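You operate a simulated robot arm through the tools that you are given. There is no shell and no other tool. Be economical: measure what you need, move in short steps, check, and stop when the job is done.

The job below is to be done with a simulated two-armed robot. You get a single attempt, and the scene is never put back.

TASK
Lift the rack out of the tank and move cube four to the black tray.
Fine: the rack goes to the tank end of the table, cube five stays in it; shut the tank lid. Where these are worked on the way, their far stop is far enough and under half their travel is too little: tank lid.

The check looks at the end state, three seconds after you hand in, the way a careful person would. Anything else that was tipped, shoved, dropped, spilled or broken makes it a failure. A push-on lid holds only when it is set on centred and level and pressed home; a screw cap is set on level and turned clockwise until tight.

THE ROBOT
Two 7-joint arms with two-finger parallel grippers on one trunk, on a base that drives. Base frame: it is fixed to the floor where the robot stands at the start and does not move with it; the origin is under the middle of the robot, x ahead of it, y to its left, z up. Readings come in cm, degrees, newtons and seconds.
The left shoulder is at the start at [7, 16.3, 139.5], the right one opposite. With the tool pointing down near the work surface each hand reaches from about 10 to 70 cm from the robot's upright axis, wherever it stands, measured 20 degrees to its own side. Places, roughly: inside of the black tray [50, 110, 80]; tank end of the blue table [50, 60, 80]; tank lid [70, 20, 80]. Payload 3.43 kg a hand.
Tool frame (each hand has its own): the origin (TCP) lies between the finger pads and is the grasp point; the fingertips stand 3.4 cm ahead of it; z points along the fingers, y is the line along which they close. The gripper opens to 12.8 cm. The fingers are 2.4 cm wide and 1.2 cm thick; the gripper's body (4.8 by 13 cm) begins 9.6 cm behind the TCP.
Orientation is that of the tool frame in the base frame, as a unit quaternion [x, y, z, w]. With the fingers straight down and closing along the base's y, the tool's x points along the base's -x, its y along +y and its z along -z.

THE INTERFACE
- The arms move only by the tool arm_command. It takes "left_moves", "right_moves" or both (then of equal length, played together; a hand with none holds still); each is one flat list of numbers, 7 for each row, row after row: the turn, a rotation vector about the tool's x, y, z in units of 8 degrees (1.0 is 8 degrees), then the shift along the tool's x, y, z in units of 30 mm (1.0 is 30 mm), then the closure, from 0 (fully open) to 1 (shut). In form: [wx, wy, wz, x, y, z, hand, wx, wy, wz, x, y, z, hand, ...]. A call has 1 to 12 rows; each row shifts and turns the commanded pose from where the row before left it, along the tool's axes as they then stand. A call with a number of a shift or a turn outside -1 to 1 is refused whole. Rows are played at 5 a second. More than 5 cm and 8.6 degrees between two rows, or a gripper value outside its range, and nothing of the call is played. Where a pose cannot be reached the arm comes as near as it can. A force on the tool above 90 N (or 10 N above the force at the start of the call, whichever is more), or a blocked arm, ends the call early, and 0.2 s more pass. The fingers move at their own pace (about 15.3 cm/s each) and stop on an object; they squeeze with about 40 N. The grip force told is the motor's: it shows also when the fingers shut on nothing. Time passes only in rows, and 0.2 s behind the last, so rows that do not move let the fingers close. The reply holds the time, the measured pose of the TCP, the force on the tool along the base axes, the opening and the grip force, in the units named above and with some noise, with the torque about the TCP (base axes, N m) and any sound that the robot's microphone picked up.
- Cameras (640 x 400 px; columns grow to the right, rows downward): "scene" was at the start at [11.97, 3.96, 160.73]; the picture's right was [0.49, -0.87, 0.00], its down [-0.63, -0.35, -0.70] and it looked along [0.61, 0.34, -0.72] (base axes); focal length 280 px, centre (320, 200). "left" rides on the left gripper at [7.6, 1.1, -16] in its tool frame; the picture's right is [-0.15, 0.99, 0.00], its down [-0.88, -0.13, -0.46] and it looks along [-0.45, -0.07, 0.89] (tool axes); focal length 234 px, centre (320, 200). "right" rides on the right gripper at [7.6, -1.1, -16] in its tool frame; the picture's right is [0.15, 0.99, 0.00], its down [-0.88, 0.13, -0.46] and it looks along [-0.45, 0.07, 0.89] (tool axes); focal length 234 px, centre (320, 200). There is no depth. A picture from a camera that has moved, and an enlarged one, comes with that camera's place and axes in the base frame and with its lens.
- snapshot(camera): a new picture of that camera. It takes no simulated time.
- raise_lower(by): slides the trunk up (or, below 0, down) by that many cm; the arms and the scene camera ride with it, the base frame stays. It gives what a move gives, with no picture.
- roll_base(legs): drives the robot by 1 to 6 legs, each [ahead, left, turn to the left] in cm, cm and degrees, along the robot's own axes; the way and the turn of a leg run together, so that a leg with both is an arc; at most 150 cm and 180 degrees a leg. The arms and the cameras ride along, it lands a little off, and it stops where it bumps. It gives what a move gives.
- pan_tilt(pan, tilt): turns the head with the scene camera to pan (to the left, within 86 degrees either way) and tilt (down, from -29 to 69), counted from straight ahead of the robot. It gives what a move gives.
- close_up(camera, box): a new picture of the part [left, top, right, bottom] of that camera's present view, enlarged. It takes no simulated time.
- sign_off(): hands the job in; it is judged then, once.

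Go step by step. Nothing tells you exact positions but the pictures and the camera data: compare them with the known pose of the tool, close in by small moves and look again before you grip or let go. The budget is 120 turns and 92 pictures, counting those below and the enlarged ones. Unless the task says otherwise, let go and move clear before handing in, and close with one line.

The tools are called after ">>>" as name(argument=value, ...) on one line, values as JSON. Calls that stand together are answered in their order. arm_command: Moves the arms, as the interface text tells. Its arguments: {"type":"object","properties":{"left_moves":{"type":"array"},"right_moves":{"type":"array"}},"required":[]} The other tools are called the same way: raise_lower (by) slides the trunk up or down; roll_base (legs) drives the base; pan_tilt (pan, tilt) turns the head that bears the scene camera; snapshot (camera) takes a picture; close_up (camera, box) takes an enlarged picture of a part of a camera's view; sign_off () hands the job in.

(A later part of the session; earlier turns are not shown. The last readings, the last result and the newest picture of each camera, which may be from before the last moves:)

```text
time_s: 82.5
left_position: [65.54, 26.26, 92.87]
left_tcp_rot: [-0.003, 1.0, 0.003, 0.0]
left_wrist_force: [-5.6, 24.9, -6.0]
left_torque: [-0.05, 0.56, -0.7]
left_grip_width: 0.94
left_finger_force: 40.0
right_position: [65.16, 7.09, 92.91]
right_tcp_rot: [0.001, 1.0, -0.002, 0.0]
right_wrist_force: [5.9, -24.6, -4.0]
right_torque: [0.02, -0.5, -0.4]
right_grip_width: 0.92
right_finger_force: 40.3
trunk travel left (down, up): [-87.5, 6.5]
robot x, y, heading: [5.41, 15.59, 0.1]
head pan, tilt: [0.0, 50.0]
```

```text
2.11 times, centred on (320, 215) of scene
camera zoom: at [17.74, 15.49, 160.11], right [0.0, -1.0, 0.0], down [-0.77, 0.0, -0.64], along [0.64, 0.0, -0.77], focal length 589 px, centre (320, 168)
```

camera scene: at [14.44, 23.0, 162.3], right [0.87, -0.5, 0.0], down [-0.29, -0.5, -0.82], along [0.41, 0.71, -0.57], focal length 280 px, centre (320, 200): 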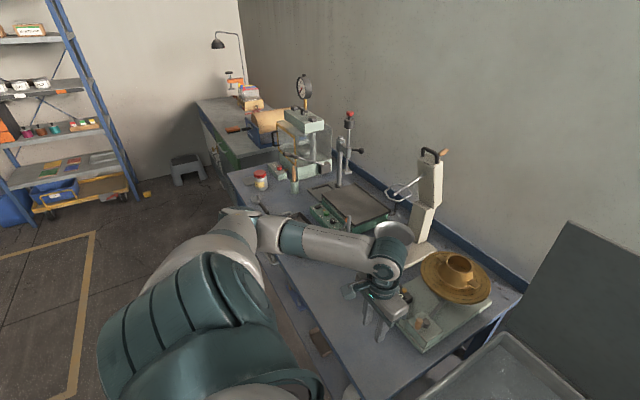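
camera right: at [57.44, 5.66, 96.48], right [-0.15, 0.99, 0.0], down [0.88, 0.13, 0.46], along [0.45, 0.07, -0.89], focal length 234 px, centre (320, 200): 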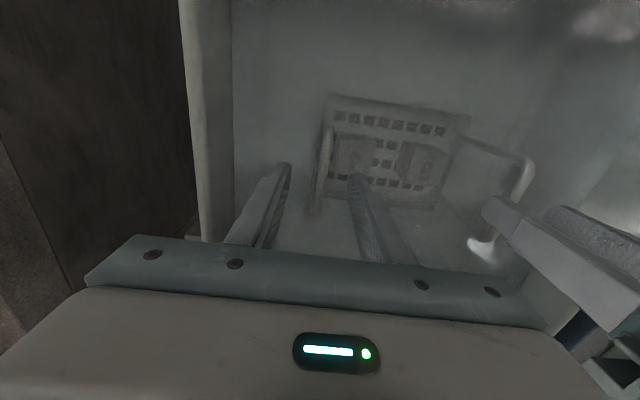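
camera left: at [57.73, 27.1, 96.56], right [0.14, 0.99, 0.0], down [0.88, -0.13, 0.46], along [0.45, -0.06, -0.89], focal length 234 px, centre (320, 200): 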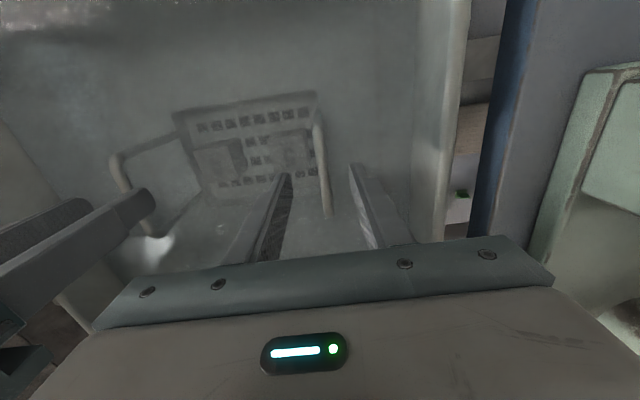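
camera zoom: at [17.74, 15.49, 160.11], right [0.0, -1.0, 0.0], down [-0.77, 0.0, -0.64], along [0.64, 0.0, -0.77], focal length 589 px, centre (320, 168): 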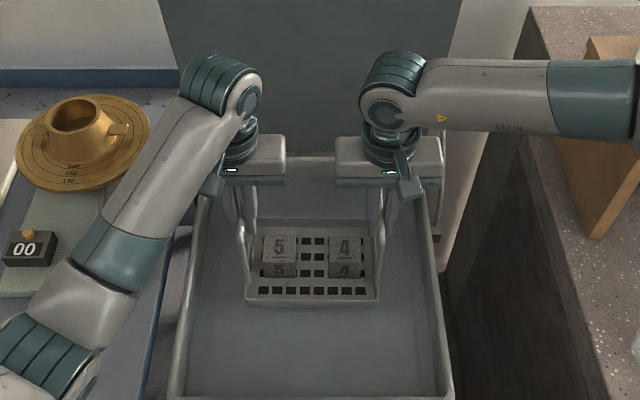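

The rack is up level with both cubes in it. I'll relieve the squeeze, lift 9 cm more, and draw it back toward x ≈ 50.

>>> arm_command(right_moves=[0, 0, 0, 0, -0.03, -0.6, 1, 0, 0, 0, 0, -0.03, -0.6, 1, 0, 0, 0, 0, 0, -0.6, 1, 0, 0, 0, 0, 0, -0.6, 1, 0, 0, 0, 0, 0, -0.6, 1, 0, 0, 0, 0.6, 0, 0, 1, 0, 0, 0, 0.7, 0, 0, 1, 0, 0, 0, 0.7, 0, 0, 1, 0, 0, 0, 0.7, 0, 0, 1, 0, 0, 0, 0.7, 0, 0, 1, 0, 0, 0, 0.7, 0, 0, 1, 0, 0, 0, 0.6, 0, 0, 1], left_moves=[0, 0, 0, 0, 0.03, -0.6, 1, 0, 0, 0, 0, 0.03, -0.6, 1, 0, 0, 0, 0, 0, -0.6, 1, 0, 0, 0, 0, 0, -0.6, 1, 0, 0, 0, 0, 0, -0.6, 1, 0, 0, 0, 0.6, 0, 0, 1, 0, 0, 0, 0.7, 0, 0, 1, 0, 0, 0, 0.7, 0, 0, 1, 0, 0, 0, 0.7, 0, 0, 1, 0, 0, 0, 0.7, 0, 0, 1, 0, 0, 0, 0.7, 0, 0, 1, 0, 0, 0, 0.6, 0, 0, 1])

>>> snapshot(camera="scene")

```text
time_s: 85.1
left_position: [51.2, 26.29, 101.63]
left_tcp_rot: [-0.001, 1.0, 0.0, 0.001]
left_wrist_force: [-7.0, -1.7, -4.7]
left_torque: [-0.02, 0.01, -0.65]
left_grip_width: 0.95
left_finger_force: 40.3
right_position: [50.72, 6.98, 101.73]
right_tcp_rot: [0.0, 1.0, 0.001, -0.001]
right_wrist_force: [6.1, 2.3, -5.5]
right_torque: [-0.03, -0.01, -0.55]
right_grip_width: 0.91
right_finger_force: 39.8
trunk travel left (down, up): [-87.5, 6.5]
robot x, y, heading: [5.16, 15.78, -0.1]
head pan, tilt: [0.0, 50.0]
```

```text
38 pictures are left
camera scene: at [17.63, 15.45, 160.13], right [0.0, -1.0, 0.0], down [-0.77, 0.0, -0.64], along [0.64, 0.0, -0.77], focal length 280 px, centre (320, 200)
```

scene: 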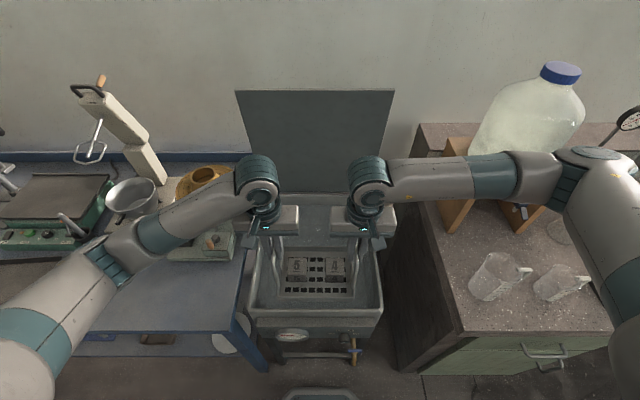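

The rack hangs level at z bottom ≈ 89. I'll retract 2 cm more and drive the base 42 cm left so that the rack comes over the free tank end of the table.

>>> arm_command(right_moves=[0, 0, 0, 0.4, 0, 0, 1, 0, 0, 0, 0.3, 0, 0, 1], left_moves=[0, 0, 0, 0.4, 0, 0, 1, 0, 0, 0, 0.3, 0, 0, 1])

>>> roll_base(legs=[[0, 21, 0], [0, 21, 0]])

>>> snapshot(camera="scene")

```text
time_s: 85.7
left_position: [49.06, 26.3, 101.84]
left_tcp_rot: [-0.001, 1.0, -0.002, 0.001]
left_wrist_force: [-6.0, -8.7, -4.5]
left_torque: [0.01, 0.02, -0.49]
left_grip_width: 0.93
left_finger_force: 40.3
right_position: [48.8, 7.11, 101.79]
right_tcp_rot: [-0.001, 1.0, 0.001, -0.001]
right_wrist_force: [4.7, 9.3, -5.1]
right_torque: [-0.04, 0.04, -0.44]
right_grip_width: 0.96
right_finger_force: 39.9
trunk travel left (down, up): [-87.5, 6.5]
robot x, y, heading: [4.93, 15.33, 0.1]
head pan, tilt: [0.0, 50.0]
```

```text
time_s: 88.6
left_position: [48.98, 68.36, 101.77]
left_tcp_rot: [-0.004, 1.0, 0.0, 0.0]
left_wrist_force: [-4.9, -24.8, -4.3]
left_torque: [0.04, 0.07, -0.44]
left_grip_width: 0.97
left_finger_force: 39.9
right_position: [48.73, 49.05, 101.75]
right_tcp_rot: [-0.003, 1.0, 0.002, 0.0]
right_wrist_force: [4.6, 24.4, -5.9]
right_torque: [-0.01, 0.0, -0.45]
right_grip_width: 0.94
right_finger_force: 40.3
trunk travel left (down, up): [-87.5, 6.5]
robot x, y, heading: [4.82, 57.14, 0.2]
head pan, tilt: [0.0, 50.0]
```

```text
37 pictures are left
camera scene: at [17.63, 57.31, 160.11], right [0.01, -1.0, 0.0], down [-0.77, 0.0, -0.64], along [0.64, 0.0, -0.77], focal length 280 px, centre (320, 200)
```

scene: 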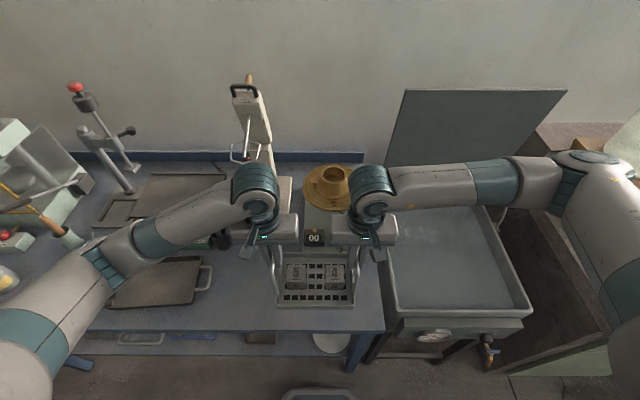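

The rack is above free table space. I'll lower it 5 cm, then feel for contact.

>>> arm_command(right_moves=[0, 0, 0, 0, 0.04, 0.5, 1, 0, 0, 0, 0, 0.04, 0.5, 1, 0, 0, 0, 0, 0, 0.5, 1, 0, 0, 0, 0, 0, 0.3, 1], left_moves=[0, 0, 0, 0, -0.04, 0.5, 1, 0, 0, 0, 0, -0.04, 0.5, 1, 0, 0, 0, 0, 0, 0.5, 1, 0, 0, 0, 0, 0, 0.3, 1])

>>> close_up(camera="scene", box=[220, 180, 420, 350])

```text
time_s: 89.6
left_position: [48.94, 68.4, 96.46]
left_tcp_rot: [-0.004, 1.0, 0.003, 0.0]
left_wrist_force: [-2.4, 33.4, -4.5]
left_torque: [-0.07, -0.02, -0.3]
left_grip_width: 0.96
left_finger_force: 40.0
right_position: [48.79, 49.25, 96.4]
right_tcp_rot: [-0.002, 1.0, -0.003, -0.001]
right_wrist_force: [1.3, -34.8, -4.6]
right_torque: [0.16, 0.08, -0.09]
right_grip_width: 0.91
right_finger_force: 39.9
trunk travel left (down, up): [-87.5, 6.5]
robot x, y, heading: [4.85, 57.58, 0.3]
head pan, tilt: [0.0, 50.0]
```

```text
2.35 times, centred on (320, 265) of scene
camera zoom: at [17.62, 57.44, 160.12], right [0.01, -1.0, 0.0], down [-0.77, 0.0, -0.64], along [0.64, 0.0, -0.77], focal length 658 px, centre (320, 47)
```

zoom: 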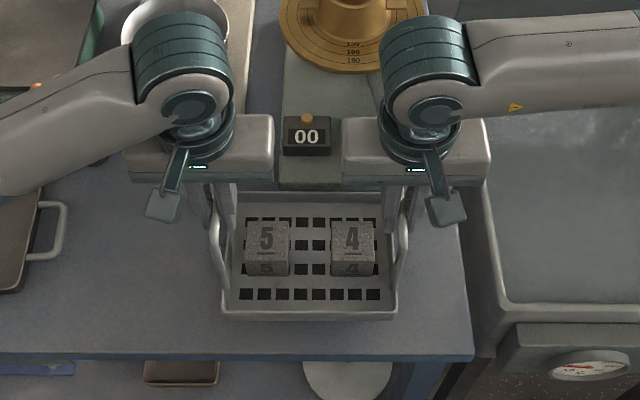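

>>> arm_command(right_moves=[0, 0, 0, 0, -0.04, 0.25, 1, 0, 0, 0, 0, 0, 0.25, 1, 0, 0, 0, 0, 0, 0.2, 1, 0, 0, 0, 0, 0, 0.15, 1], left_moves=[0, 0, 0, 0, 0.04, 0.25, 1, 0, 0, 0, 0, 0, 0.25, 1, 0, 0, 0, 0, 0, 0.2, 1, 0, 0, 0, 0, 0, 0.15, 1])

```text
time_s: 90.6
left_position: [49.02, 68.47, 94.38]
left_tcp_rot: [-0.004, 1.0, 0.0, 0.004]
left_wrist_force: [2.0, 34.8, 39.0]
left_torque: [-0.07, 0.17, -0.96]
left_grip_width: 1.0
left_finger_force: 39.8
right_position: [48.72, 49.38, 94.28]
right_tcp_rot: [-0.002, 1.0, 0.0, 0.004]
right_wrist_force: [8.5, -34.1, 32.6]
right_torque: [0.18, -0.15, -0.96]
right_grip_width: 0.99
right_finger_force: 39.5
trunk travel left (down, up): [-87.5, 6.5]
robot x, y, heading: [4.89, 57.39, 0.3]
head pan, tilt: [0.0, 50.0]
```

The rack is on the table. I'll ease off the pressure, open both hands and rise clear.

>>> arm_command(right_moves=[0, 0, 0, 0, -0.07, -0.15, 1, 0, 0, 0, 0, 0, 0, 0.65, 0, 0, 0, 0, 0, 0, 0.65, 0, 0, 0, 0, 0, -0.5, 0.65, 0, 0, 0, 0, 0, -0.8, 0.65, 0, 0, 0, 0, 0, -0.8, 0.65, 0, 0, 0, 0, 0, -0.8, 0.65], left_moves=[0, 0, 0, 0, 0.07, -0.15, 1, 0, 0, 0, 0, 0, 0, 0.65, 0, 0, 0, 0, 0, 0, 0.65, 0, 0, 0, 0, 0, -0.5, 0.65, 0, 0, 0, 0, 0, -0.8, 0.65, 0, 0, 0, 0, 0, -0.8, 0.65, 0, 0, 0, 0, 0, -0.8, 0.65])

>>> close_up(camera="scene", box=[220, 180, 420, 350])

>>> snapshot(camera="left")

```text
time_s: 92.2
left_position: [48.95, 68.35, 103.13]
left_tcp_rot: [-0.003, 1.0, 0.0, -0.001]
left_wrist_force: [0.2, -0.7, 0.2]
left_torque: [-0.01, 0.02, -0.02]
left_grip_width: 4.45
left_finger_force: 0.1
right_position: [48.73, 49.24, 103.03]
right_tcp_rot: [-0.003, 1.0, 0.002, -0.001]
right_wrist_force: [-0.1, -0.1, -0.4]
right_torque: [0.03, 0.04, -0.01]
right_grip_width: 4.46
right_finger_force: 0.0
trunk travel left (down, up): [-87.5, 6.5]
robot x, y, heading: [5.07, 57.28, 0.5]
head pan, tilt: [0.0, 50.0]
```

```text
2.35 times, centred on (320, 265) of scene
camera zoom: at [17.52, 57.52, 160.11], right [0.01, -1.0, 0.0], down [-0.77, 0.0, -0.64], along [0.64, 0.0, -0.77], focal length 658 px, centre (320, 47)
```

zoom: 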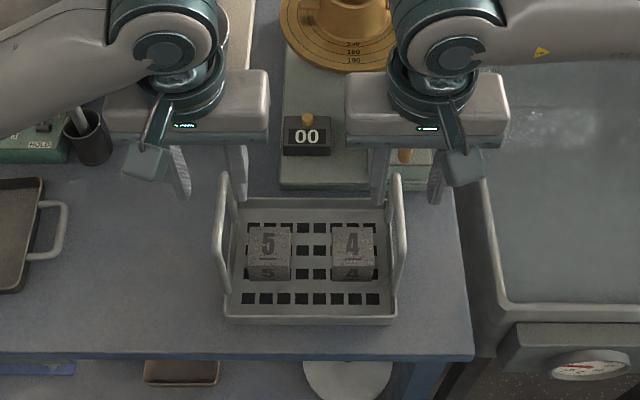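

```text
34 pictures are left
camera left: at [41.27, 69.48, 118.94], right [0.14, 0.99, 0.0], down [0.88, -0.12, 0.46], along [0.45, -0.06, -0.89], focal length 234 px, centre (320, 200)
```

left: 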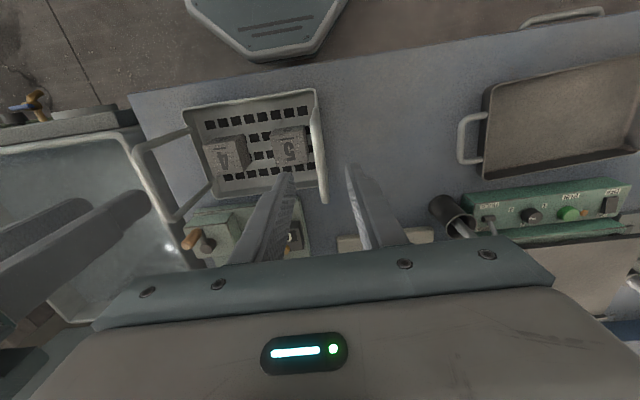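

The rack stands well on the table with cube five at left and cube four at right (≈[49, 54, 86] on top). I'll drive 25 cm right so the left hand can take cube four, closing along x.

>>> roll_base(legs=[[0, -25, 0]])

>>> arm_command(left_moves=[0, 0, 0.94, 0, 0, -0.3, 0.35, 0, 0, 0.94, 0, 0, -0.3, 0.35, 0, 0, 0.94, 0, 0, 0, 0.35, 0, 0, 0.94, 0, 0, 0, 0.35, 0, 0, 0.94, 0, 0, 0, 0.35, 0, 0, 0.94, 0, 0, 0, 0.35, 0, 0, 0.94, 0, 0, 0, 0.35, 0, 0, 0.94, 0, 0, 0, 0.35, 0, 0, 0.94, 0, 0, 0, 0.35, 0, 0, 0.94, 0, 0, 0, 0.35, 0, 0, 0.94, 0, 0, 0, 0.35, 0, 0, 0.91, 0, 0, 0, 0.35])

>>> snapshot(camera="scene")

>>> snapshot(camera="left")

```text
time_s: 94.1
left_position: [49.11, 43.09, 103.05]
left_tcp_rot: [-0.007, 1.0, -0.001, 0.001]
left_wrist_force: [0.2, 0.8, 0.4]
left_torque: [-0.02, 0.02, 0.0]
left_grip_width: 4.49
left_finger_force: 0.0
right_position: [48.94, 23.89, 103.11]
right_tcp_rot: [-0.006, 1.0, 0.001, -0.001]
right_wrist_force: [-0.2, -0.5, 0.4]
right_torque: [0.02, 0.01, 0.01]
right_grip_width: 4.47
right_finger_force: 0.1
trunk travel left (down, up): [-87.5, 6.5]
robot x, y, heading: [5.1, 31.81, 0.7]
head pan, tilt: [0.0, 50.0]
```

```text
time_s: 96.7
left_position: [49.15, 43.04, 104.82]
left_tcp_rot: [0.704, 0.71, -0.001, 0.0]
left_wrist_force: [-1.0, 0.2, -0.2]
left_torque: [0.0, 0.02, 0.02]
left_grip_width: 8.31
left_finger_force: 0.1
right_position: [49.01, 23.83, 103.07]
right_tcp_rot: [-0.007, 1.0, 0.001, -0.001]
right_wrist_force: [-0.6, 0.4, -0.1]
right_torque: [0.03, -0.02, -0.01]
right_grip_width: 4.49
right_finger_force: 0.0
trunk travel left (down, up): [-87.5, 6.5]
robot x, y, heading: [4.81, 31.7, 0.8]
head pan, tilt: [0.0, 50.0]
```

```text
33 pictures are left
camera scene: at [17.75, 31.96, 160.12], right [0.01, -1.0, 0.0], down [-0.77, -0.01, -0.64], along [0.64, 0.01, -0.77], focal length 280 px, centre (320, 200)
```

scene: 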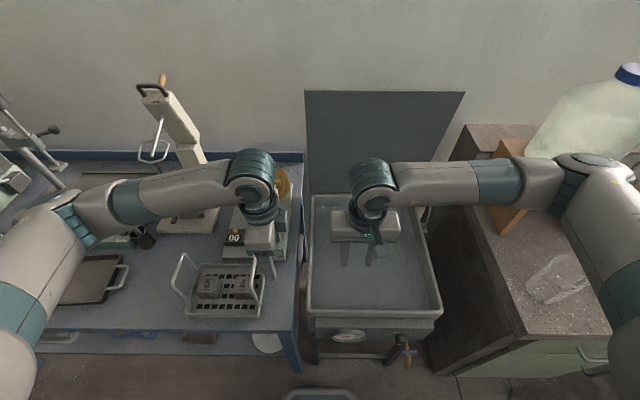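

```text
32 pictures are left
camera left: at [50.1, 50.65, 120.73], right [0.99, -0.14, 0.0], down [-0.12, -0.88, 0.46], along [-0.06, -0.45, -0.89], focal length 234 px, centre (320, 200)
```

left: 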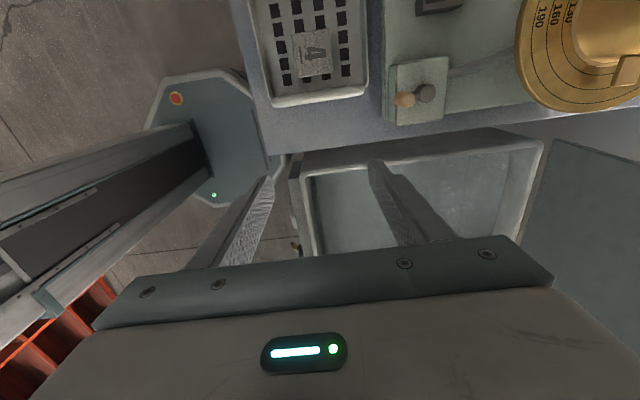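

I now see cube four right from above, at about [49.5, 53.6]. I'll move over it and come down to just above its top.

>>> arm_command(left_moves=[0, 0, 0, 0.9, 0.03, 0, 0.35, 0, 0, 0, 0.9, 0.03, 0, 0.35, 0, 0, 0, 0.9, 0.03, 0, 0.35, 0, 0, 0, 0.83, 0.03, 0, 0.35, 0, 0, 0, 0, 0, 1, 0.35, 0, 0, 0, 0, 0, 1, 0.35, 0, 0, 0, 0, 0, 1, 0.35, 0, 0, 0, 0, 0, 0.9, 0.35])

>>> snapshot(camera="left")

>>> close_up(camera="scene", box=[140, 210, 320, 350])

```text
time_s: 98.5
left_position: [49.39, 53.89, 92.97]
left_tcp_rot: [0.702, 0.712, 0.0, 0.0]
left_wrist_force: [-0.1, 0.4, 0.0]
left_torque: [-0.02, -0.03, -0.01]
left_grip_width: 8.33
left_finger_force: 0.1
right_position: [49.09, 23.81, 102.91]
right_tcp_rot: [-0.007, 1.0, 0.002, -0.002]
right_wrist_force: [0.1, -0.6, 0.7]
right_torque: [-0.01, 0.02, -0.03]
right_grip_width: 4.48
right_finger_force: 0.0
trunk travel left (down, up): [-87.5, 6.5]
robot x, y, heading: [5.23, 32.11, 0.6]
head pan, tilt: [0.0, 50.0]
```

```text
31 pictures are left
camera left: at [50.23, 61.43, 108.95], right [0.99, -0.13, 0.0], down [-0.12, -0.88, 0.46], along [-0.06, -0.45, -0.89], focal length 234 px, centre (320, 200)
```

left: 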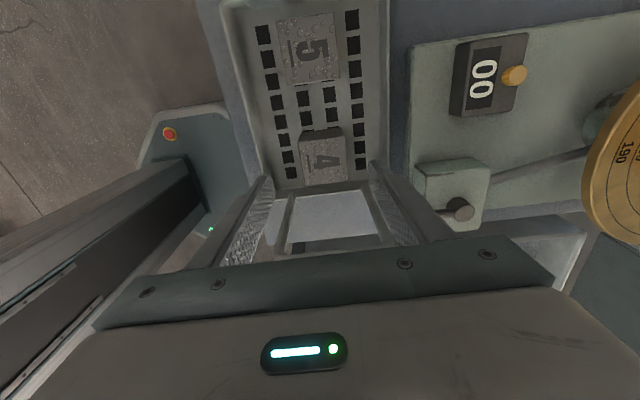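

```text
2.86 times, centred on (230, 280) of scene
camera zoom: at [17.77, 31.97, 160.13], right [0.01, -1.0, 0.0], down [-0.77, -0.01, -0.64], along [0.64, 0.01, -0.77], focal length 799 px, centre (577, -29)
```

zoom: 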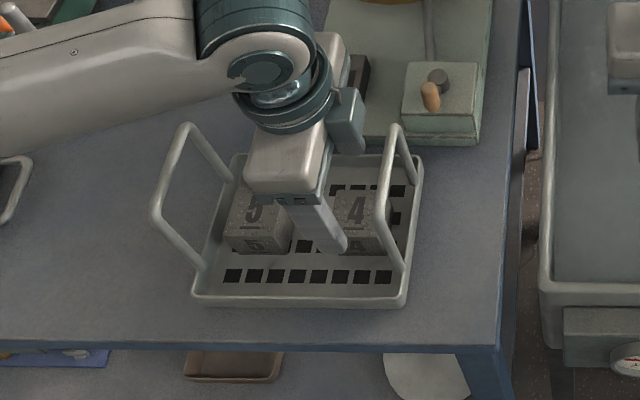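

Cube four lies well between the fingers in x, at y ≈ 53.9. I'll go down 6 cm and grip it.

>>> arm_command(left_moves=[0, 0, 0, 0, 0.03, 0.7, 0.35, 0, 0, 0, 0, 0, 0.7, 0.35, 0, 0, 0, 0, 0, 0.65, 0.35, 0, 0, 0, 0, 0, 0, 0.8, 0, 0, 0, 0, 0, 0, 1, 0, 0, 0, 0, 0, 0, 1])

>>> close_up(camera="scene", box=[140, 210, 320, 350])

```text
time_s: 99.9
left_position: [49.44, 53.65, 86.9]
left_tcp_rot: [0.702, 0.712, 0.001, 0.001]
left_wrist_force: [0.4, 0.1, 0.8]
left_torque: [0.07, 0.04, 0.01]
left_grip_width: 4.83
left_finger_force: 39.9
right_position: [48.99, 23.72, 102.97]
right_tcp_rot: [-0.008, 1.0, 0.002, -0.001]
right_wrist_force: [0.3, -0.2, -0.7]
right_torque: [0.02, -0.03, 0.0]
right_grip_width: 4.47
right_finger_force: 0.0
trunk travel left (down, up): [-87.5, 6.5]
robot x, y, heading: [5.15, 31.76, 0.9]
head pan, tilt: [0.0, 50.0]
```

```text
2.86 times, centred on (230, 280) of scene
camera zoom: at [17.75, 31.97, 160.13], right [0.01, -1.0, 0.0], down [-0.77, -0.01, -0.64], along [0.64, 0.01, -0.77], focal length 799 px, centre (577, -29)
```

zoom: 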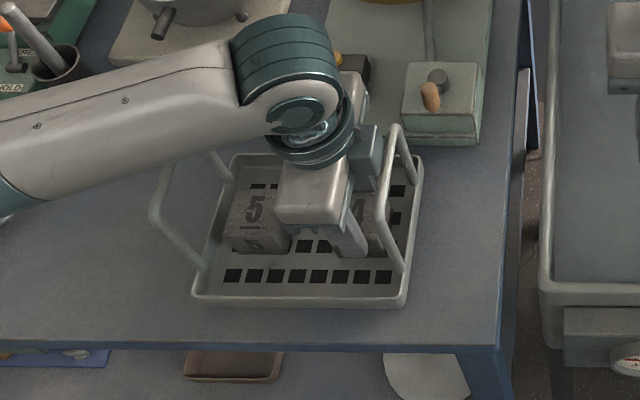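

Cube four is gripped (4.8 cm). I'll lift straight up 16 cm, clear of the hoops.

>>> arm_command(left_moves=[0, 0, 0, 0, 0, -0.5, 1, 0, 0, 0, 0, 0, -0.9, 1, 0, 0, 0, 0, 0, -1, 1, 0, 0, 0, 0, 0, -1, 1, 0, 0, 0, 0, 0, -1, 1, 0, 0, 0, 0, 0, -1, 1])

>>> snapshot(camera="scene")

```text
time_s: 101.3
left_position: [49.7, 53.49, 103.0]
left_tcp_rot: [0.702, 0.712, 0.001, 0.0]
left_wrist_force: [0.5, 0.3, -2.5]
left_torque: [0.0, 0.02, 0.01]
left_grip_width: 4.86
left_finger_force: 40.3
right_position: [48.98, 23.8, 103.09]
right_tcp_rot: [-0.007, 1.0, 0.002, -0.001]
right_wrist_force: [0.9, 0.8, -1.4]
right_torque: [-0.02, -0.04, -0.02]
right_grip_width: 4.48
right_finger_force: 0.0
trunk travel left (down, up): [-87.5, 6.5]
robot x, y, heading: [4.85, 31.85, 0.8]
head pan, tilt: [0.0, 50.0]
```

```text
28 pictures are left
camera scene: at [17.77, 31.93, 160.12], right [0.01, -1.0, 0.0], down [-0.77, -0.01, -0.64], along [0.64, 0.01, -0.77], focal length 280 px, centre (320, 200)
```

scene: 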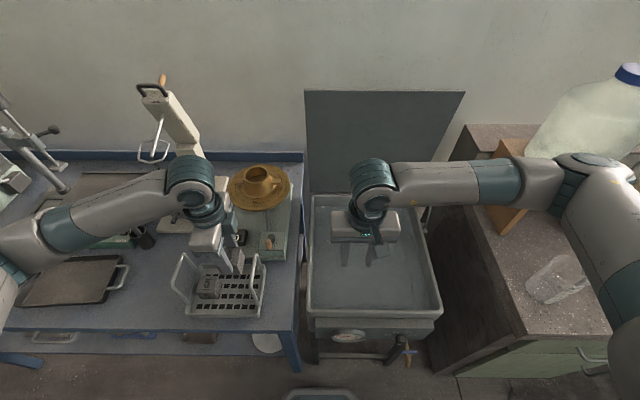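

Cube held well above the hoops. The tray is at about x 45–59, y 94–116. I'll raise the right hand a bit, drive 30 cm left, and check.

>>> arm_command(right_moves=[0, 0, 0, 0.5, 0, -0.8, 0.65, 0, 0, 0, 0.5, 0, -0.8, 0.65])

>>> roll_base(legs=[[0, 30, -0.8]])

>>> arm_command(left_moves=[0, 0, 0, 1, 0, 0, 1, 0, 0, 0, 1, 0, 0, 1, 0, 0, 0, 1, 0, 0, 1, 0, 0, 0, 1, 0, 0, 1, 0, 0, 0, 1, 0.1, 0, 1, 0, 0, 0, 1, 0.1, 0, 1, 0, 0, 0, 1, 0.1, 0, 1])

>>> snapshot(camera="scene")

>>> snapshot(camera="left")

```text
time_s: 101.9
left_position: [49.74, 53.53, 102.86]
left_tcp_rot: [0.702, 0.713, 0.0, 0.0]
left_wrist_force: [-0.5, 0.2, -3.2]
left_torque: [-0.02, 0.0, 0.0]
left_grip_width: 4.87
left_finger_force: 39.9
right_position: [46.1, 23.58, 107.69]
right_tcp_rot: [-0.006, 1.0, 0.002, 0.0]
right_wrist_force: [0.0, -0.5, 0.9]
right_torque: [0.0, -0.04, 0.01]
right_grip_width: 4.46
right_finger_force: 0.1
trunk travel left (down, up): [-87.5, 6.5]
robot x, y, heading: [5.13, 31.89, 0.5]
head pan, tilt: [0.0, 50.0]
```

```text
time_s: 103.9
left_position: [50.15, 82.96, 102.94]
left_tcp_rot: [0.71, 0.704, 0.001, 0.0]
left_wrist_force: [0.3, 0.1, -3.4]
left_torque: [0.0, 0.02, -0.01]
left_grip_width: 4.85
left_finger_force: 39.9
right_position: [45.86, 53.15, 107.66]
right_tcp_rot: [0.003, 1.0, 0.002, 0.0]
right_wrist_force: [0.0, 0.7, 0.7]
right_torque: [-0.05, -0.03, 0.03]
right_grip_width: 4.45
right_finger_force: 0.1
trunk travel left (down, up): [-87.5, 6.5]
robot x, y, heading: [5.33, 62.36, -0.1]
head pan, tilt: [0.0, 50.0]
```

```text
time_s: 105.5
left_position: [51.24, 104.08, 102.71]
left_tcp_rot: [0.709, 0.705, 0.0, 0.001]
left_wrist_force: [0.6, -0.5, -2.1]
left_torque: [0.01, 0.01, -0.02]
left_grip_width: 4.86
left_finger_force: 39.9
right_position: [45.86, 53.33, 107.8]
right_tcp_rot: [0.004, 1.0, 0.001, 0.0]
right_wrist_force: [-0.1, 0.1, -0.5]
right_torque: [-0.01, -0.01, 0.04]
right_grip_width: 4.49
right_finger_force: 0.1
trunk travel left (down, up): [-87.5, 6.5]
robot x, y, heading: [5.37, 62.28, -0.2]
head pan, tilt: [0.0, 50.0]
```

```text
27 pictures are left
camera scene: at [17.65, 62.29, 160.13], right [-0.01, -1.0, 0.0], down [-0.77, 0.01, -0.64], along [0.64, -0.01, -0.77], focal length 280 px, centre (320, 200)
```

scene: 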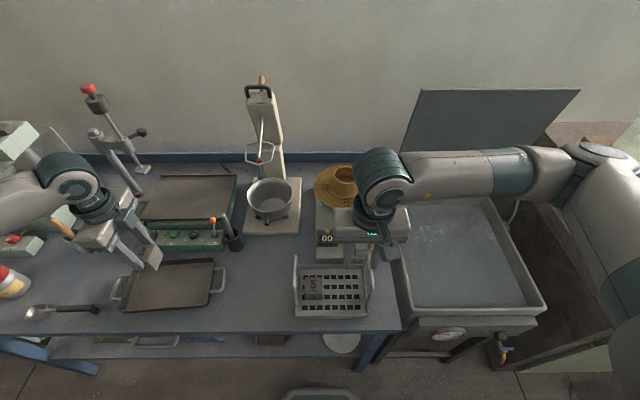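

```text
26 pictures are left
camera left: at [52.33, 111.65, 118.69], right [0.99, -0.15, 0.0], down [-0.14, -0.88, 0.46], along [-0.07, -0.45, -0.89], focal length 234 px, centre (320, 200)
```

left: 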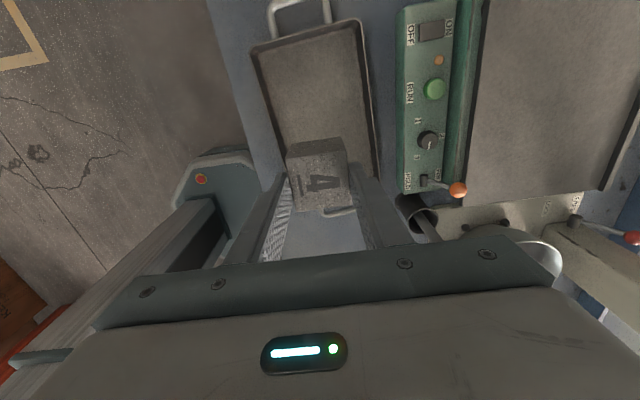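

Cube four is over the tray (tray ≈ x 45–58, y 95–118). I'll shift 2.5 cm left to the tray's middle and lower.

>>> arm_command(left_moves=[0, 0, 0, 0.83, 0, 0, 1, 0, 0, 0, 0, 0, 1, 1, 0, 0, 0, 0, 0, 1, 1, 0, 0, 0, 0, 0, 1, 1, 0, 0, 0, 0, 0, 1, 1, 0, 0, 0, 0, 0, 0.5, 1, 0, 0, 0, 0, 0, 0.25, 1])

>>> close_up(camera="scene", box=[80, 190, 260, 330])

```text
time_s: 107.1
left_position: [51.26, 106.41, 88.61]
left_tcp_rot: [0.709, 0.705, 0.0, 0.001]
left_wrist_force: [0.1, 0.3, -1.9]
left_torque: [-0.01, 0.02, -0.02]
left_grip_width: 4.89
left_finger_force: 39.2
right_position: [45.94, 53.31, 107.59]
right_tcp_rot: [0.003, 1.0, 0.002, -0.001]
right_wrist_force: [-1.0, -0.3, -0.6]
right_torque: [-0.01, 0.0, 0.02]
right_grip_width: 4.49
right_finger_force: 0.0
trunk travel left (down, up): [-87.5, 6.5]
robot x, y, heading: [5.35, 62.0, -0.6]
head pan, tilt: [0.0, 50.0]
```

```text
2.86 times, centred on (170, 260) of scene
camera zoom: at [17.71, 62.23, 160.13], right [-0.01, -1.0, 0.0], down [-0.77, 0.01, -0.64], along [0.64, -0.01, -0.77], focal length 799 px, centre (749, 29)
```

zoom: 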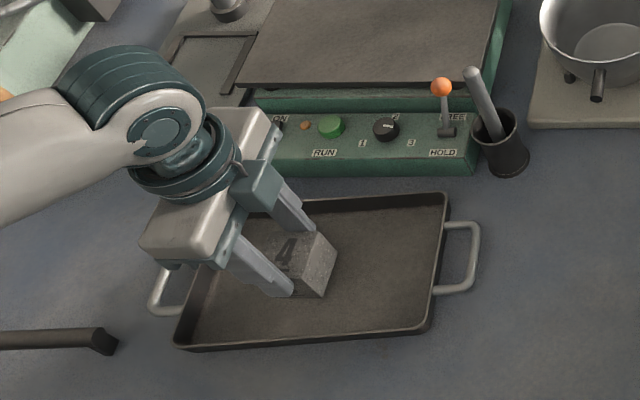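

>>> arm_command(left_moves=[0, 0, 0, 0, 0, 0.15, 1, 0, 0, 0, 0, 0, 0.15, 1, 0, 0, 0, 0, 0, 0.12, 1, 0, 0, 0, 0, 0, 0, 1])

```text
time_s: 108.1
left_position: [51.12, 106.5, 87.36]
left_tcp_rot: [0.71, 0.704, -0.001, 0.001]
left_wrist_force: [-0.2, 0.5, -3.2]
left_torque: [-0.01, 0.01, 0.01]
left_grip_width: 4.84
left_finger_force: 40.3
right_position: [45.92, 53.25, 107.66]
right_tcp_rot: [0.003, 1.0, 0.001, -0.001]
right_wrist_force: [-0.4, -0.3, -0.5]
right_torque: [0.02, -0.03, -0.01]
right_grip_width: 4.49
right_finger_force: 0.2
trunk travel left (down, up): [-87.5, 6.5]
robot x, y, heading: [5.08, 62.35, -0.5]
head pan, tilt: [0.0, 50.0]
```

>>> arm_command(left_moves=[0, 0, 0, 0, 0, 0.1, 1, 0, 0, 0, 0, 0, 0.1, 1, 0, 0, 0, 0, 0, 0, 1])

```text
time_s: 108.9
left_position: [51.11, 106.56, 86.95]
left_tcp_rot: [0.71, 0.705, 0.001, 0.001]
left_wrist_force: [-0.9, 1.3, 9.6]
left_torque: [0.13, 0.39, -0.05]
left_grip_width: 4.86
left_finger_force: 40.5
right_position: [45.8, 53.2, 107.77]
right_tcp_rot: [0.004, 1.0, 0.002, 0.0]
right_wrist_force: [0.5, -0.3, -0.7]
right_torque: [0.01, 0.0, 0.0]
right_grip_width: 4.46
right_finger_force: 0.0
trunk travel left (down, up): [-87.5, 6.5]
robot x, y, heading: [5.38, 62.11, -0.3]
head pan, tilt: [0.0, 50.0]
```

Contact: the cube is standing on the tray floor. I'll open the hand, rise straight up and check.

>>> arm_command(left_moves=[0, 0, 0, 0, 0, 0, 0.45, 0, 0, 0, 0, 0, 0, 0.45, 0, 0, 0, 0, 0, -0.5, 0.45, 0, 0, 0, 0, 0, -1, 0.45, 0, 0, 0, 0, 0, -1, 0.45, 0, 0, 0, 0, 0, -1, 0.45, 0, 0, 0, 0, 0, -1, 0.45])

>>> snapshot(camera="scene")

```text
time_s: 110.5
left_position: [50.94, 106.42, 100.29]
left_tcp_rot: [0.709, 0.705, 0.0, 0.001]
left_wrist_force: [-0.2, 0.3, -0.6]
left_torque: [0.0, -0.03, 0.03]
left_grip_width: 7.05
left_finger_force: 0.0
right_position: [45.9, 53.3, 107.66]
right_tcp_rot: [0.004, 1.0, 0.002, 0.0]
right_wrist_force: [-0.4, -0.1, 0.7]
right_torque: [-0.01, 0.02, -0.01]
right_grip_width: 4.47
right_finger_force: 0.0
trunk travel left (down, up): [-87.5, 6.5]
robot x, y, heading: [5.09, 62.52, -0.5]
head pan, tilt: [0.0, 50.0]
```

```text
24 pictures are left
camera scene: at [17.67, 62.14, 160.12], right [-0.01, -1.0, 0.0], down [-0.77, 0.01, -0.64], along [0.64, -0.01, -0.77], focal length 280 px, centre (320, 200)
```

scene: 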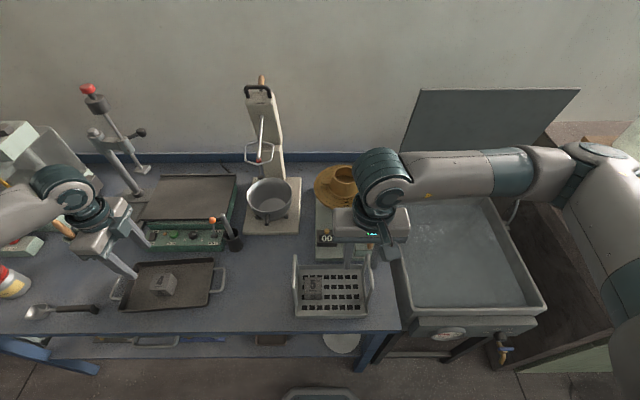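

Cube four stands in the tray and cube five is still in the rack. Now I raise the left hand, drive back right to close the lid, and raise the trunk for more height.

>>> arm_command(left_moves=[0, 0, 0, 0, -0.5, -1, 0.45, 0, 0, 0, 0, -0.5, -1, 0.45, 0, 0, 0, 0, -0.5, -1, 0.45, 0, 0, 0, 0, -0.5, -1, 0.45, 0, 0, 0, 0, -0.5, -1, 0.45, 0, 0, 0, 0, -0.5, -1, 0.45], right_moves=[0, 0, 0, 0, 0, -0.2, 1, 0, 0, 0, 0, 0, -0.2, 1, 0, 0, 0, 0, 0, -0.2, 1, 0, 0, 0, 0, 0, -0.2, 1, 0, 0, 0, 0, 0, -0.2, 1, 0, 0, 0, 0, 0, -0.2, 1])

>>> roll_base(legs=[[0, -40, 0.5], [2, 0, 0]])

>>> raise_lower(by=6.4)

>>> snapshot(camera="scene")

```text
time_s: 111.9
left_position: [41.99, 106.64, 118.28]
left_tcp_rot: [0.709, 0.705, -0.001, 0.0]
left_wrist_force: [0.2, -0.3, -0.8]
left_torque: [0.03, -0.01, -0.01]
left_grip_width: 7.03
left_finger_force: 0.1
right_position: [45.93, 53.24, 111.28]
right_tcp_rot: [0.003, 1.0, 0.002, 0.0]
right_wrist_force: [0.1, -0.2, 0.1]
right_torque: [0.01, -0.01, -0.02]
right_grip_width: 0.0
right_finger_force: 33.3
trunk travel left (down, up): [-87.5, 6.5]
robot x, y, heading: [5.08, 62.45, -0.9]
head pan, tilt: [0.0, 50.0]
```

```text
time_s: 114.8
left_position: [42.81, 67.82, 118.54]
left_tcp_rot: [0.704, 0.71, 0.002, 0.002]
left_wrist_force: [-0.2, 0.4, 1.0]
left_torque: [-0.04, -0.1, 0.03]
left_grip_width: 7.05
left_finger_force: 0.1
right_position: [47.48, 14.35, 111.35]
right_tcp_rot: [-0.004, 1.0, 0.002, 0.002]
right_wrist_force: [-0.5, 1.3, 1.6]
right_torque: [0.02, -0.09, 0.03]
right_grip_width: 0.0
right_finger_force: 33.1
trunk travel left (down, up): [-87.5, 6.5]
robot x, y, heading: [6.83, 22.91, 0.2]
head pan, tilt: [0.0, 50.0]
```

```text
time_s: 115.8
left_position: [43.45, 67.64, 124.6]
left_tcp_rot: [0.705, 0.709, 0.001, 0.0]
left_wrist_force: [0.2, -0.3, -0.4]
left_torque: [0.01, 0.02, 0.0]
left_grip_width: 7.02
left_finger_force: 0.0
right_position: [48.03, 14.39, 117.59]
right_tcp_rot: [-0.003, 1.0, 0.002, 0.0]
right_wrist_force: [-0.5, 1.1, -0.1]
right_torque: [0.0, 0.01, 0.01]
right_grip_width: 0.01
right_finger_force: 33.1
trunk travel left (down, up): [-93.9, 0.1]
robot x, y, heading: [7.07, 22.65, 0.3]
head pan, tilt: [0.0, 50.0]
```

```text
23 pictures are left
camera scene: at [19.71, 22.76, 166.51], right [0.01, -1.0, 0.0], down [-0.77, 0.0, -0.64], along [0.64, 0.0, -0.77], focal length 280 px, centre (320, 200)
```

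scene: 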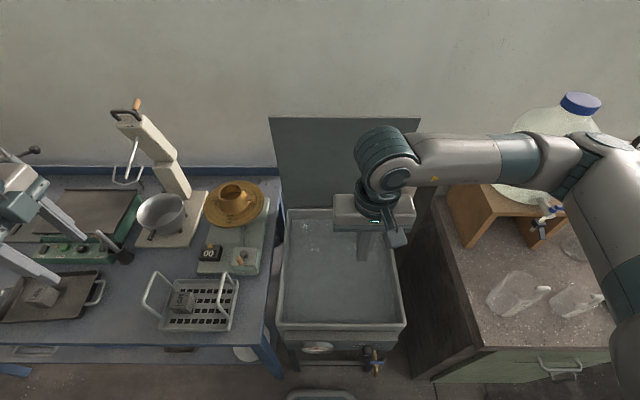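

The lid's top edge is at about [82, 124]. I'll tilt the closed right hand forward by 50° and raise it, to reach over the edge and pull from behind.

>>> arm_command(right_moves=[0, -0.9, 0, 0, 0, 0, 1, 0, -0.9, 0, 0, 0, 0, 1, 0, -0.9, 0, 0, 0, 0, 1, 0, -0.9, 0, 0, 0, 0, 1, 0, -0.9, 0, 0, 0, 0, 1, 0, -0.9, 0, 0, 0, 0, 1, 0, -0.9, 0, 0, 0, 0, 1, 0, 0, 0, -0.77, 0, -0.64, 1, 0, 0, 0, -0.77, 0, -0.64, 1, 0, 0, 0, -0.77, 0, -0.64, 1, 0, 0, 0, -0.77, 0, -0.64, 1, 0, 0, 0, -0.77, 0, -0.64, 1])

```text
time_s: 118.4
left_position: [43.28, 67.67, 124.7]
left_tcp_rot: [0.704, 0.71, 0.0, 0.0]
left_wrist_force: [-0.2, -0.5, 0.4]
left_torque: [-0.04, -0.02, -0.02]
left_grip_width: 7.05
left_finger_force: 0.1
right_position: [54.97, 20.17, 130.02]
right_tcp_rot: [-0.002, 0.906, 0.001, 0.424]
right_wrist_force: [0.7, -0.6, 0.2]
right_torque: [0.02, -0.01, 0.0]
right_grip_width: 0.0
right_finger_force: 33.1
right hand out of reach, approached as far as the arm can: row 3, 4, 5, 6, 7, 8, 9, 10, 11, 12
trunk travel left (down, up): [-93.9, 0.1]
robot x, y, heading: [7.12, 22.47, 0.3]
head pan, tilt: [0.0, 50.0]
```

>>> arm_command(right_moves=[0, 0, 0, -0.64, 0, 0.77, 1, 0, 0, 0, -0.64, 0, 0.77, 1, 0, 0, 0, -0.64, 0, 0.77, 1, 0, 0, 0, -0.64, 0, 0.77, 1])

>>> snapshot(camera="scene")

```text
time_s: 119.4
left_position: [43.46, 67.82, 124.62]
left_tcp_rot: [0.704, 0.71, 0.0, -0.001]
left_wrist_force: [-0.3, -0.1, -0.3]
left_torque: [0.02, 0.04, -0.02]
left_grip_width: 7.04
left_finger_force: 0.0
right_position: [67.73, 20.17, 129.67]
right_tcp_rot: [-0.003, 0.905, 0.003, 0.425]
right_wrist_force: [0.2, 0.3, 0.1]
right_torque: [-0.01, 0.0, 0.04]
right_grip_width: 0.0
right_finger_force: 33.1
trunk travel left (down, up): [-93.9, 0.1]
robot x, y, heading: [6.78, 22.5, 0.6]
head pan, tilt: [0.0, 50.0]
```

```text
22 pictures are left
camera scene: at [19.75, 22.78, 166.52], right [0.01, -1.0, 0.0], down [-0.77, 0.0, -0.64], along [0.64, 0.0, -0.77], focal length 280 px, centre (320, 200)
```

scene: 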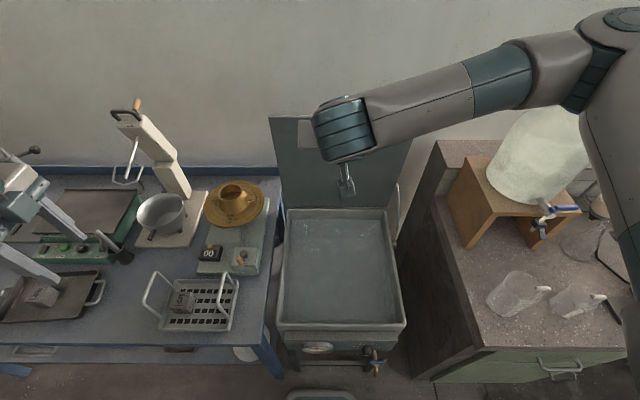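

Reachable at this height. I'll move forward and slightly up, above the lid's edge.

>>> arm_command(right_moves=[0, 0, 0, -0.79, 0, 0.64, 1, 0, 0, 0, -0.79, 0, 0.64, 1, 0, 0, 0, -0.79, 0, 0.64, 1])

>>> snapshot(camera="right")

>>> close_up(camera="scene", box=[250, 70, 450, 220])

```text
time_s: 120.2
left_position: [43.47, 67.7, 124.73]
left_tcp_rot: [0.704, 0.71, 0.0, 0.0]
left_wrist_force: [0.4, 0.9, -0.8]
left_torque: [0.02, 0.0, 0.01]
left_grip_width: 7.0
left_finger_force: 0.1
right_position: [76.35, 20.54, 131.43]
right_tcp_rot: [-0.003, 0.905, 0.003, 0.425]
right_wrist_force: [0.2, 0.8, -0.8]
right_torque: [-0.02, -0.01, -0.02]
right_grip_width: 0.0
right_finger_force: 33.2
trunk travel left (down, up): [-93.9, 0.1]
robot x, y, heading: [6.83, 22.62, 0.7]
head pan, tilt: [0.0, 50.0]
```

```text
21 pictures are left
camera right: at [59.12, 19.18, 135.72], right [-0.1, 0.99, -0.11], down [0.21, 0.13, 0.97], along [0.97, 0.08, -0.22], focal length 234 px, centre (320, 200)
```

right: 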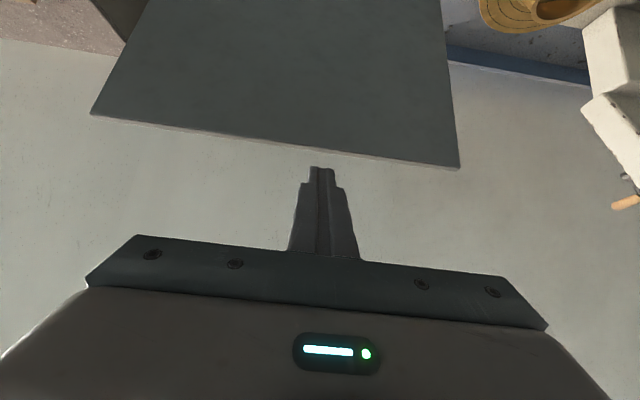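

```text
2.67 times, centred on (350, 145) of scene
camera zoom: at [19.67, 22.81, 166.52], right [0.01, -1.0, 0.0], down [-0.77, 0.0, -0.64], along [0.64, 0.0, -0.77], focal length 746 px, centre (240, 347)
```

zoom: 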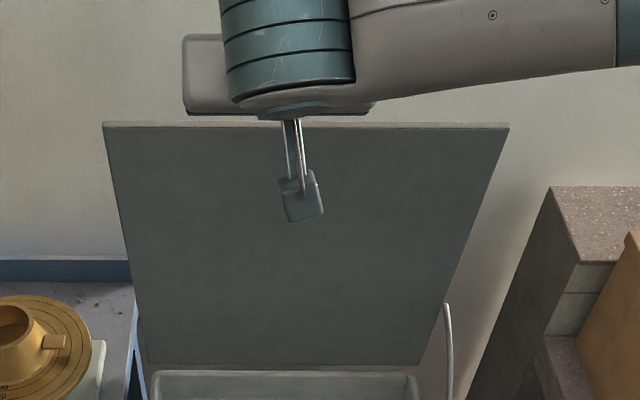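

The lid's edge is at about [82, 125.3]; the fingertips are just above and in front of it. I'll move forward over the edge.

>>> arm_command(right_moves=[0, 0, 0, -0.64, 0, 0.77, 1, 0, 0, 0, -0.64, 0, 0.77, 1, 0, 0, 0, -0.64, 0, 0.77, 1])

>>> snapshot(camera="right")

```text
time_s: 121.0
left_position: [43.37, 67.72, 124.62]
left_tcp_rot: [0.705, 0.709, -0.001, 0.0]
left_wrist_force: [-0.2, 0.4, 0.0]
left_torque: [-0.03, -0.02, -0.01]
left_grip_width: 7.02
left_finger_force: 0.1
right_position: [85.32, 20.62, 131.56]
right_tcp_rot: [-0.004, 0.905, 0.003, 0.425]
right_wrist_force: [-0.6, 0.5, 0.1]
right_torque: [-0.02, 0.0, -0.02]
right_grip_width: 0.01
right_finger_force: 32.7
trunk travel left (down, up): [-93.9, 0.1]
robot x, y, heading: [7.17, 22.5, 0.6]
head pan, tilt: [0.0, 50.0]
```

```text
19 pictures are left
camera right: at [68.14, 19.2, 135.84], right [-0.1, 0.99, -0.11], down [0.21, 0.13, 0.97], along [0.97, 0.08, -0.22], focal length 234 px, centre (320, 200)
```

right: 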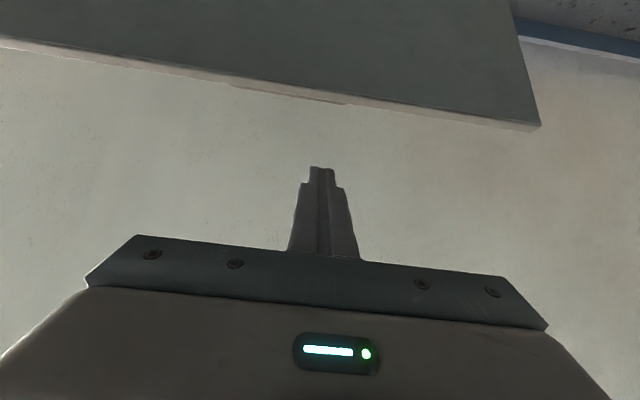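

The tips are past the edge but still 5 cm high. I'll go 2.5 cm further and then down 5.5 cm behind it.

>>> arm_command(right_moves=[0, 0, 0, -0.53, 0, 0.64, 1, 0, 0, 0, 0.48, 0, 0.4, 1, 0, 0, 0, 0.48, 0, 0.4, 1, 0, 0, 0, 0.45, 0, 0.38, 1])

>>> snapshot(camera="right")

```text
time_s: 122.0
left_position: [43.53, 67.74, 124.62]
left_tcp_rot: [0.705, 0.71, 0.0, 0.0]
left_wrist_force: [0.4, -0.4, 0.4]
left_torque: [0.0, 0.03, 0.01]
left_grip_width: 7.06
left_finger_force: 0.1
right_position: [87.99, 20.54, 125.96]
right_tcp_rot: [-0.003, 0.905, 0.003, 0.425]
right_wrist_force: [-0.3, -0.4, -0.6]
right_torque: [0.01, 0.0, 0.0]
right_grip_width: 0.0
right_finger_force: 33.4
trunk travel left (down, up): [-93.9, 0.1]
robot x, y, heading: [7.03, 22.8, 0.2]
head pan, tilt: [0.0, 50.0]
```

```text
18 pictures are left
camera right: at [70.85, 19.2, 130.24], right [-0.1, 0.99, -0.11], down [0.21, 0.13, 0.97], along [0.97, 0.07, -0.22], focal length 234 px, centre (320, 200)
```

right: 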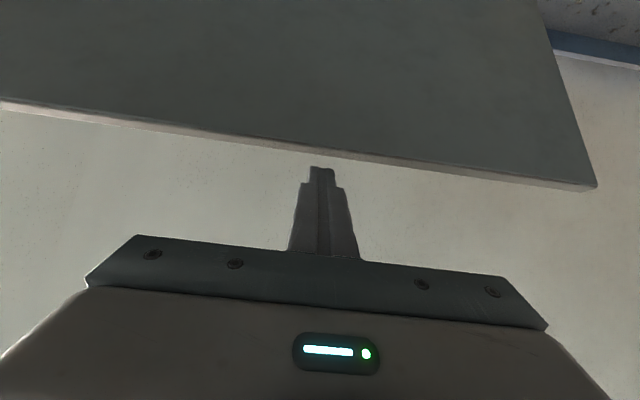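

The fingers are still about 1.5 cm above the edge line. I'll shift 5 cm left, clear of the handle, and lower 3 cm behind the lid.

>>> arm_command(right_moves=[0, 0, 0, 0, 0.9, 0, 1, 0, 0, 0, 0, 0.8, 0, 1, 0, 0, 0, 0.4, 0, 0.32, 1, 0, 0, 0, 0.38, 0, 0.32, 1])

>>> snapshot(camera="right")

```text
time_s: 123.0
left_position: [43.4, 67.65, 124.68]
left_tcp_rot: [0.704, 0.71, 0.001, 0.0]
left_wrist_force: [-0.4, 0.2, -0.9]
left_torque: [-0.04, 0.02, 0.01]
left_grip_width: 7.02
left_finger_force: 0.0
right_position: [87.84, 25.68, 123.13]
right_tcp_rot: [-0.002, 0.905, 0.003, 0.425]
right_wrist_force: [-1.0, -0.3, -0.5]
right_torque: [-0.01, -0.05, -0.02]
right_grip_width: 0.0
right_finger_force: 33.4
trunk travel left (down, up): [-93.9, 0.1]
robot x, y, heading: [6.85, 22.47, 0.3]
head pan, tilt: [0.0, 50.0]
```

```text
17 pictures are left
camera right: at [70.64, 24.33, 127.37], right [-0.1, 0.99, -0.11], down [0.21, 0.13, 0.97], along [0.97, 0.08, -0.22], focal length 234 px, centre (320, 200)
```

right: 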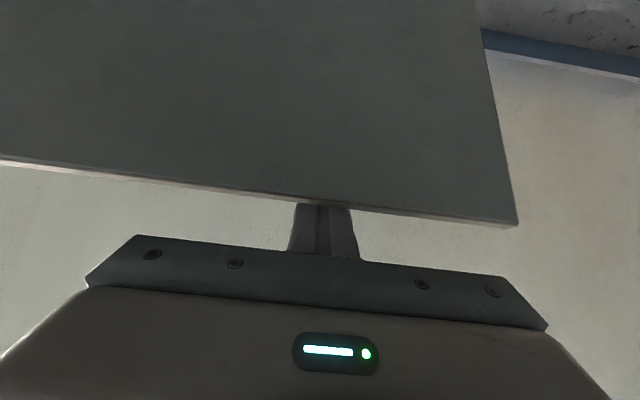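

The fingertips are now hooked behind the lid. I'll pull forward along the lid's arc.

>>> arm_command(right_moves=[0, 0, 0, 0.533, 0, -0.641, 1, 0, 0, 0, 0.426, 0, -0.513, 1, 0, 0, 0, 0.838, 0, -0.669, 1, 0, 0, 0, 0.838, 0, -0.669, 1, 0, 0, 0, 0.929, 0, -0.571, 1, 0, 0, 0, 0.929, 0, -0.571, 1])

>>> snapshot(camera="scene")

```text
time_s: 124.4
left_position: [43.38, 67.62, 124.7]
left_tcp_rot: [0.705, 0.71, 0.0, 0.0]
left_wrist_force: [0.1, 0.3, 0.1]
left_torque: [0.02, -0.02, 0.02]
left_grip_width: 7.03
left_finger_force: 0.1
right_position: [70.77, 25.69, 119.55]
right_tcp_rot: [-0.003, 0.905, 0.003, 0.425]
right_wrist_force: [-0.4, -0.4, -0.4]
right_torque: [-0.02, 0.01, 0.01]
right_grip_width: 0.01
right_finger_force: 32.8
trunk travel left (down, up): [-93.9, 0.1]
robot x, y, heading: [7.23, 22.46, 0.3]
head pan, tilt: [0.0, 50.0]
```

```text
16 pictures are left
camera scene: at [19.58, 22.84, 166.53], right [0.01, -1.0, 0.0], down [-0.77, -0.01, -0.64], along [0.64, 0.0, -0.77], focal length 280 px, centre (320, 200)
```

scene: 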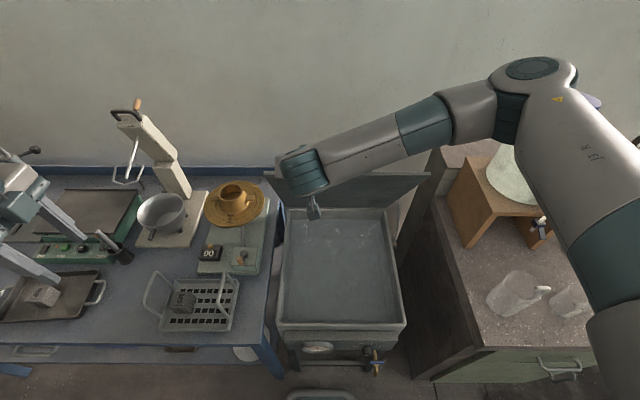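

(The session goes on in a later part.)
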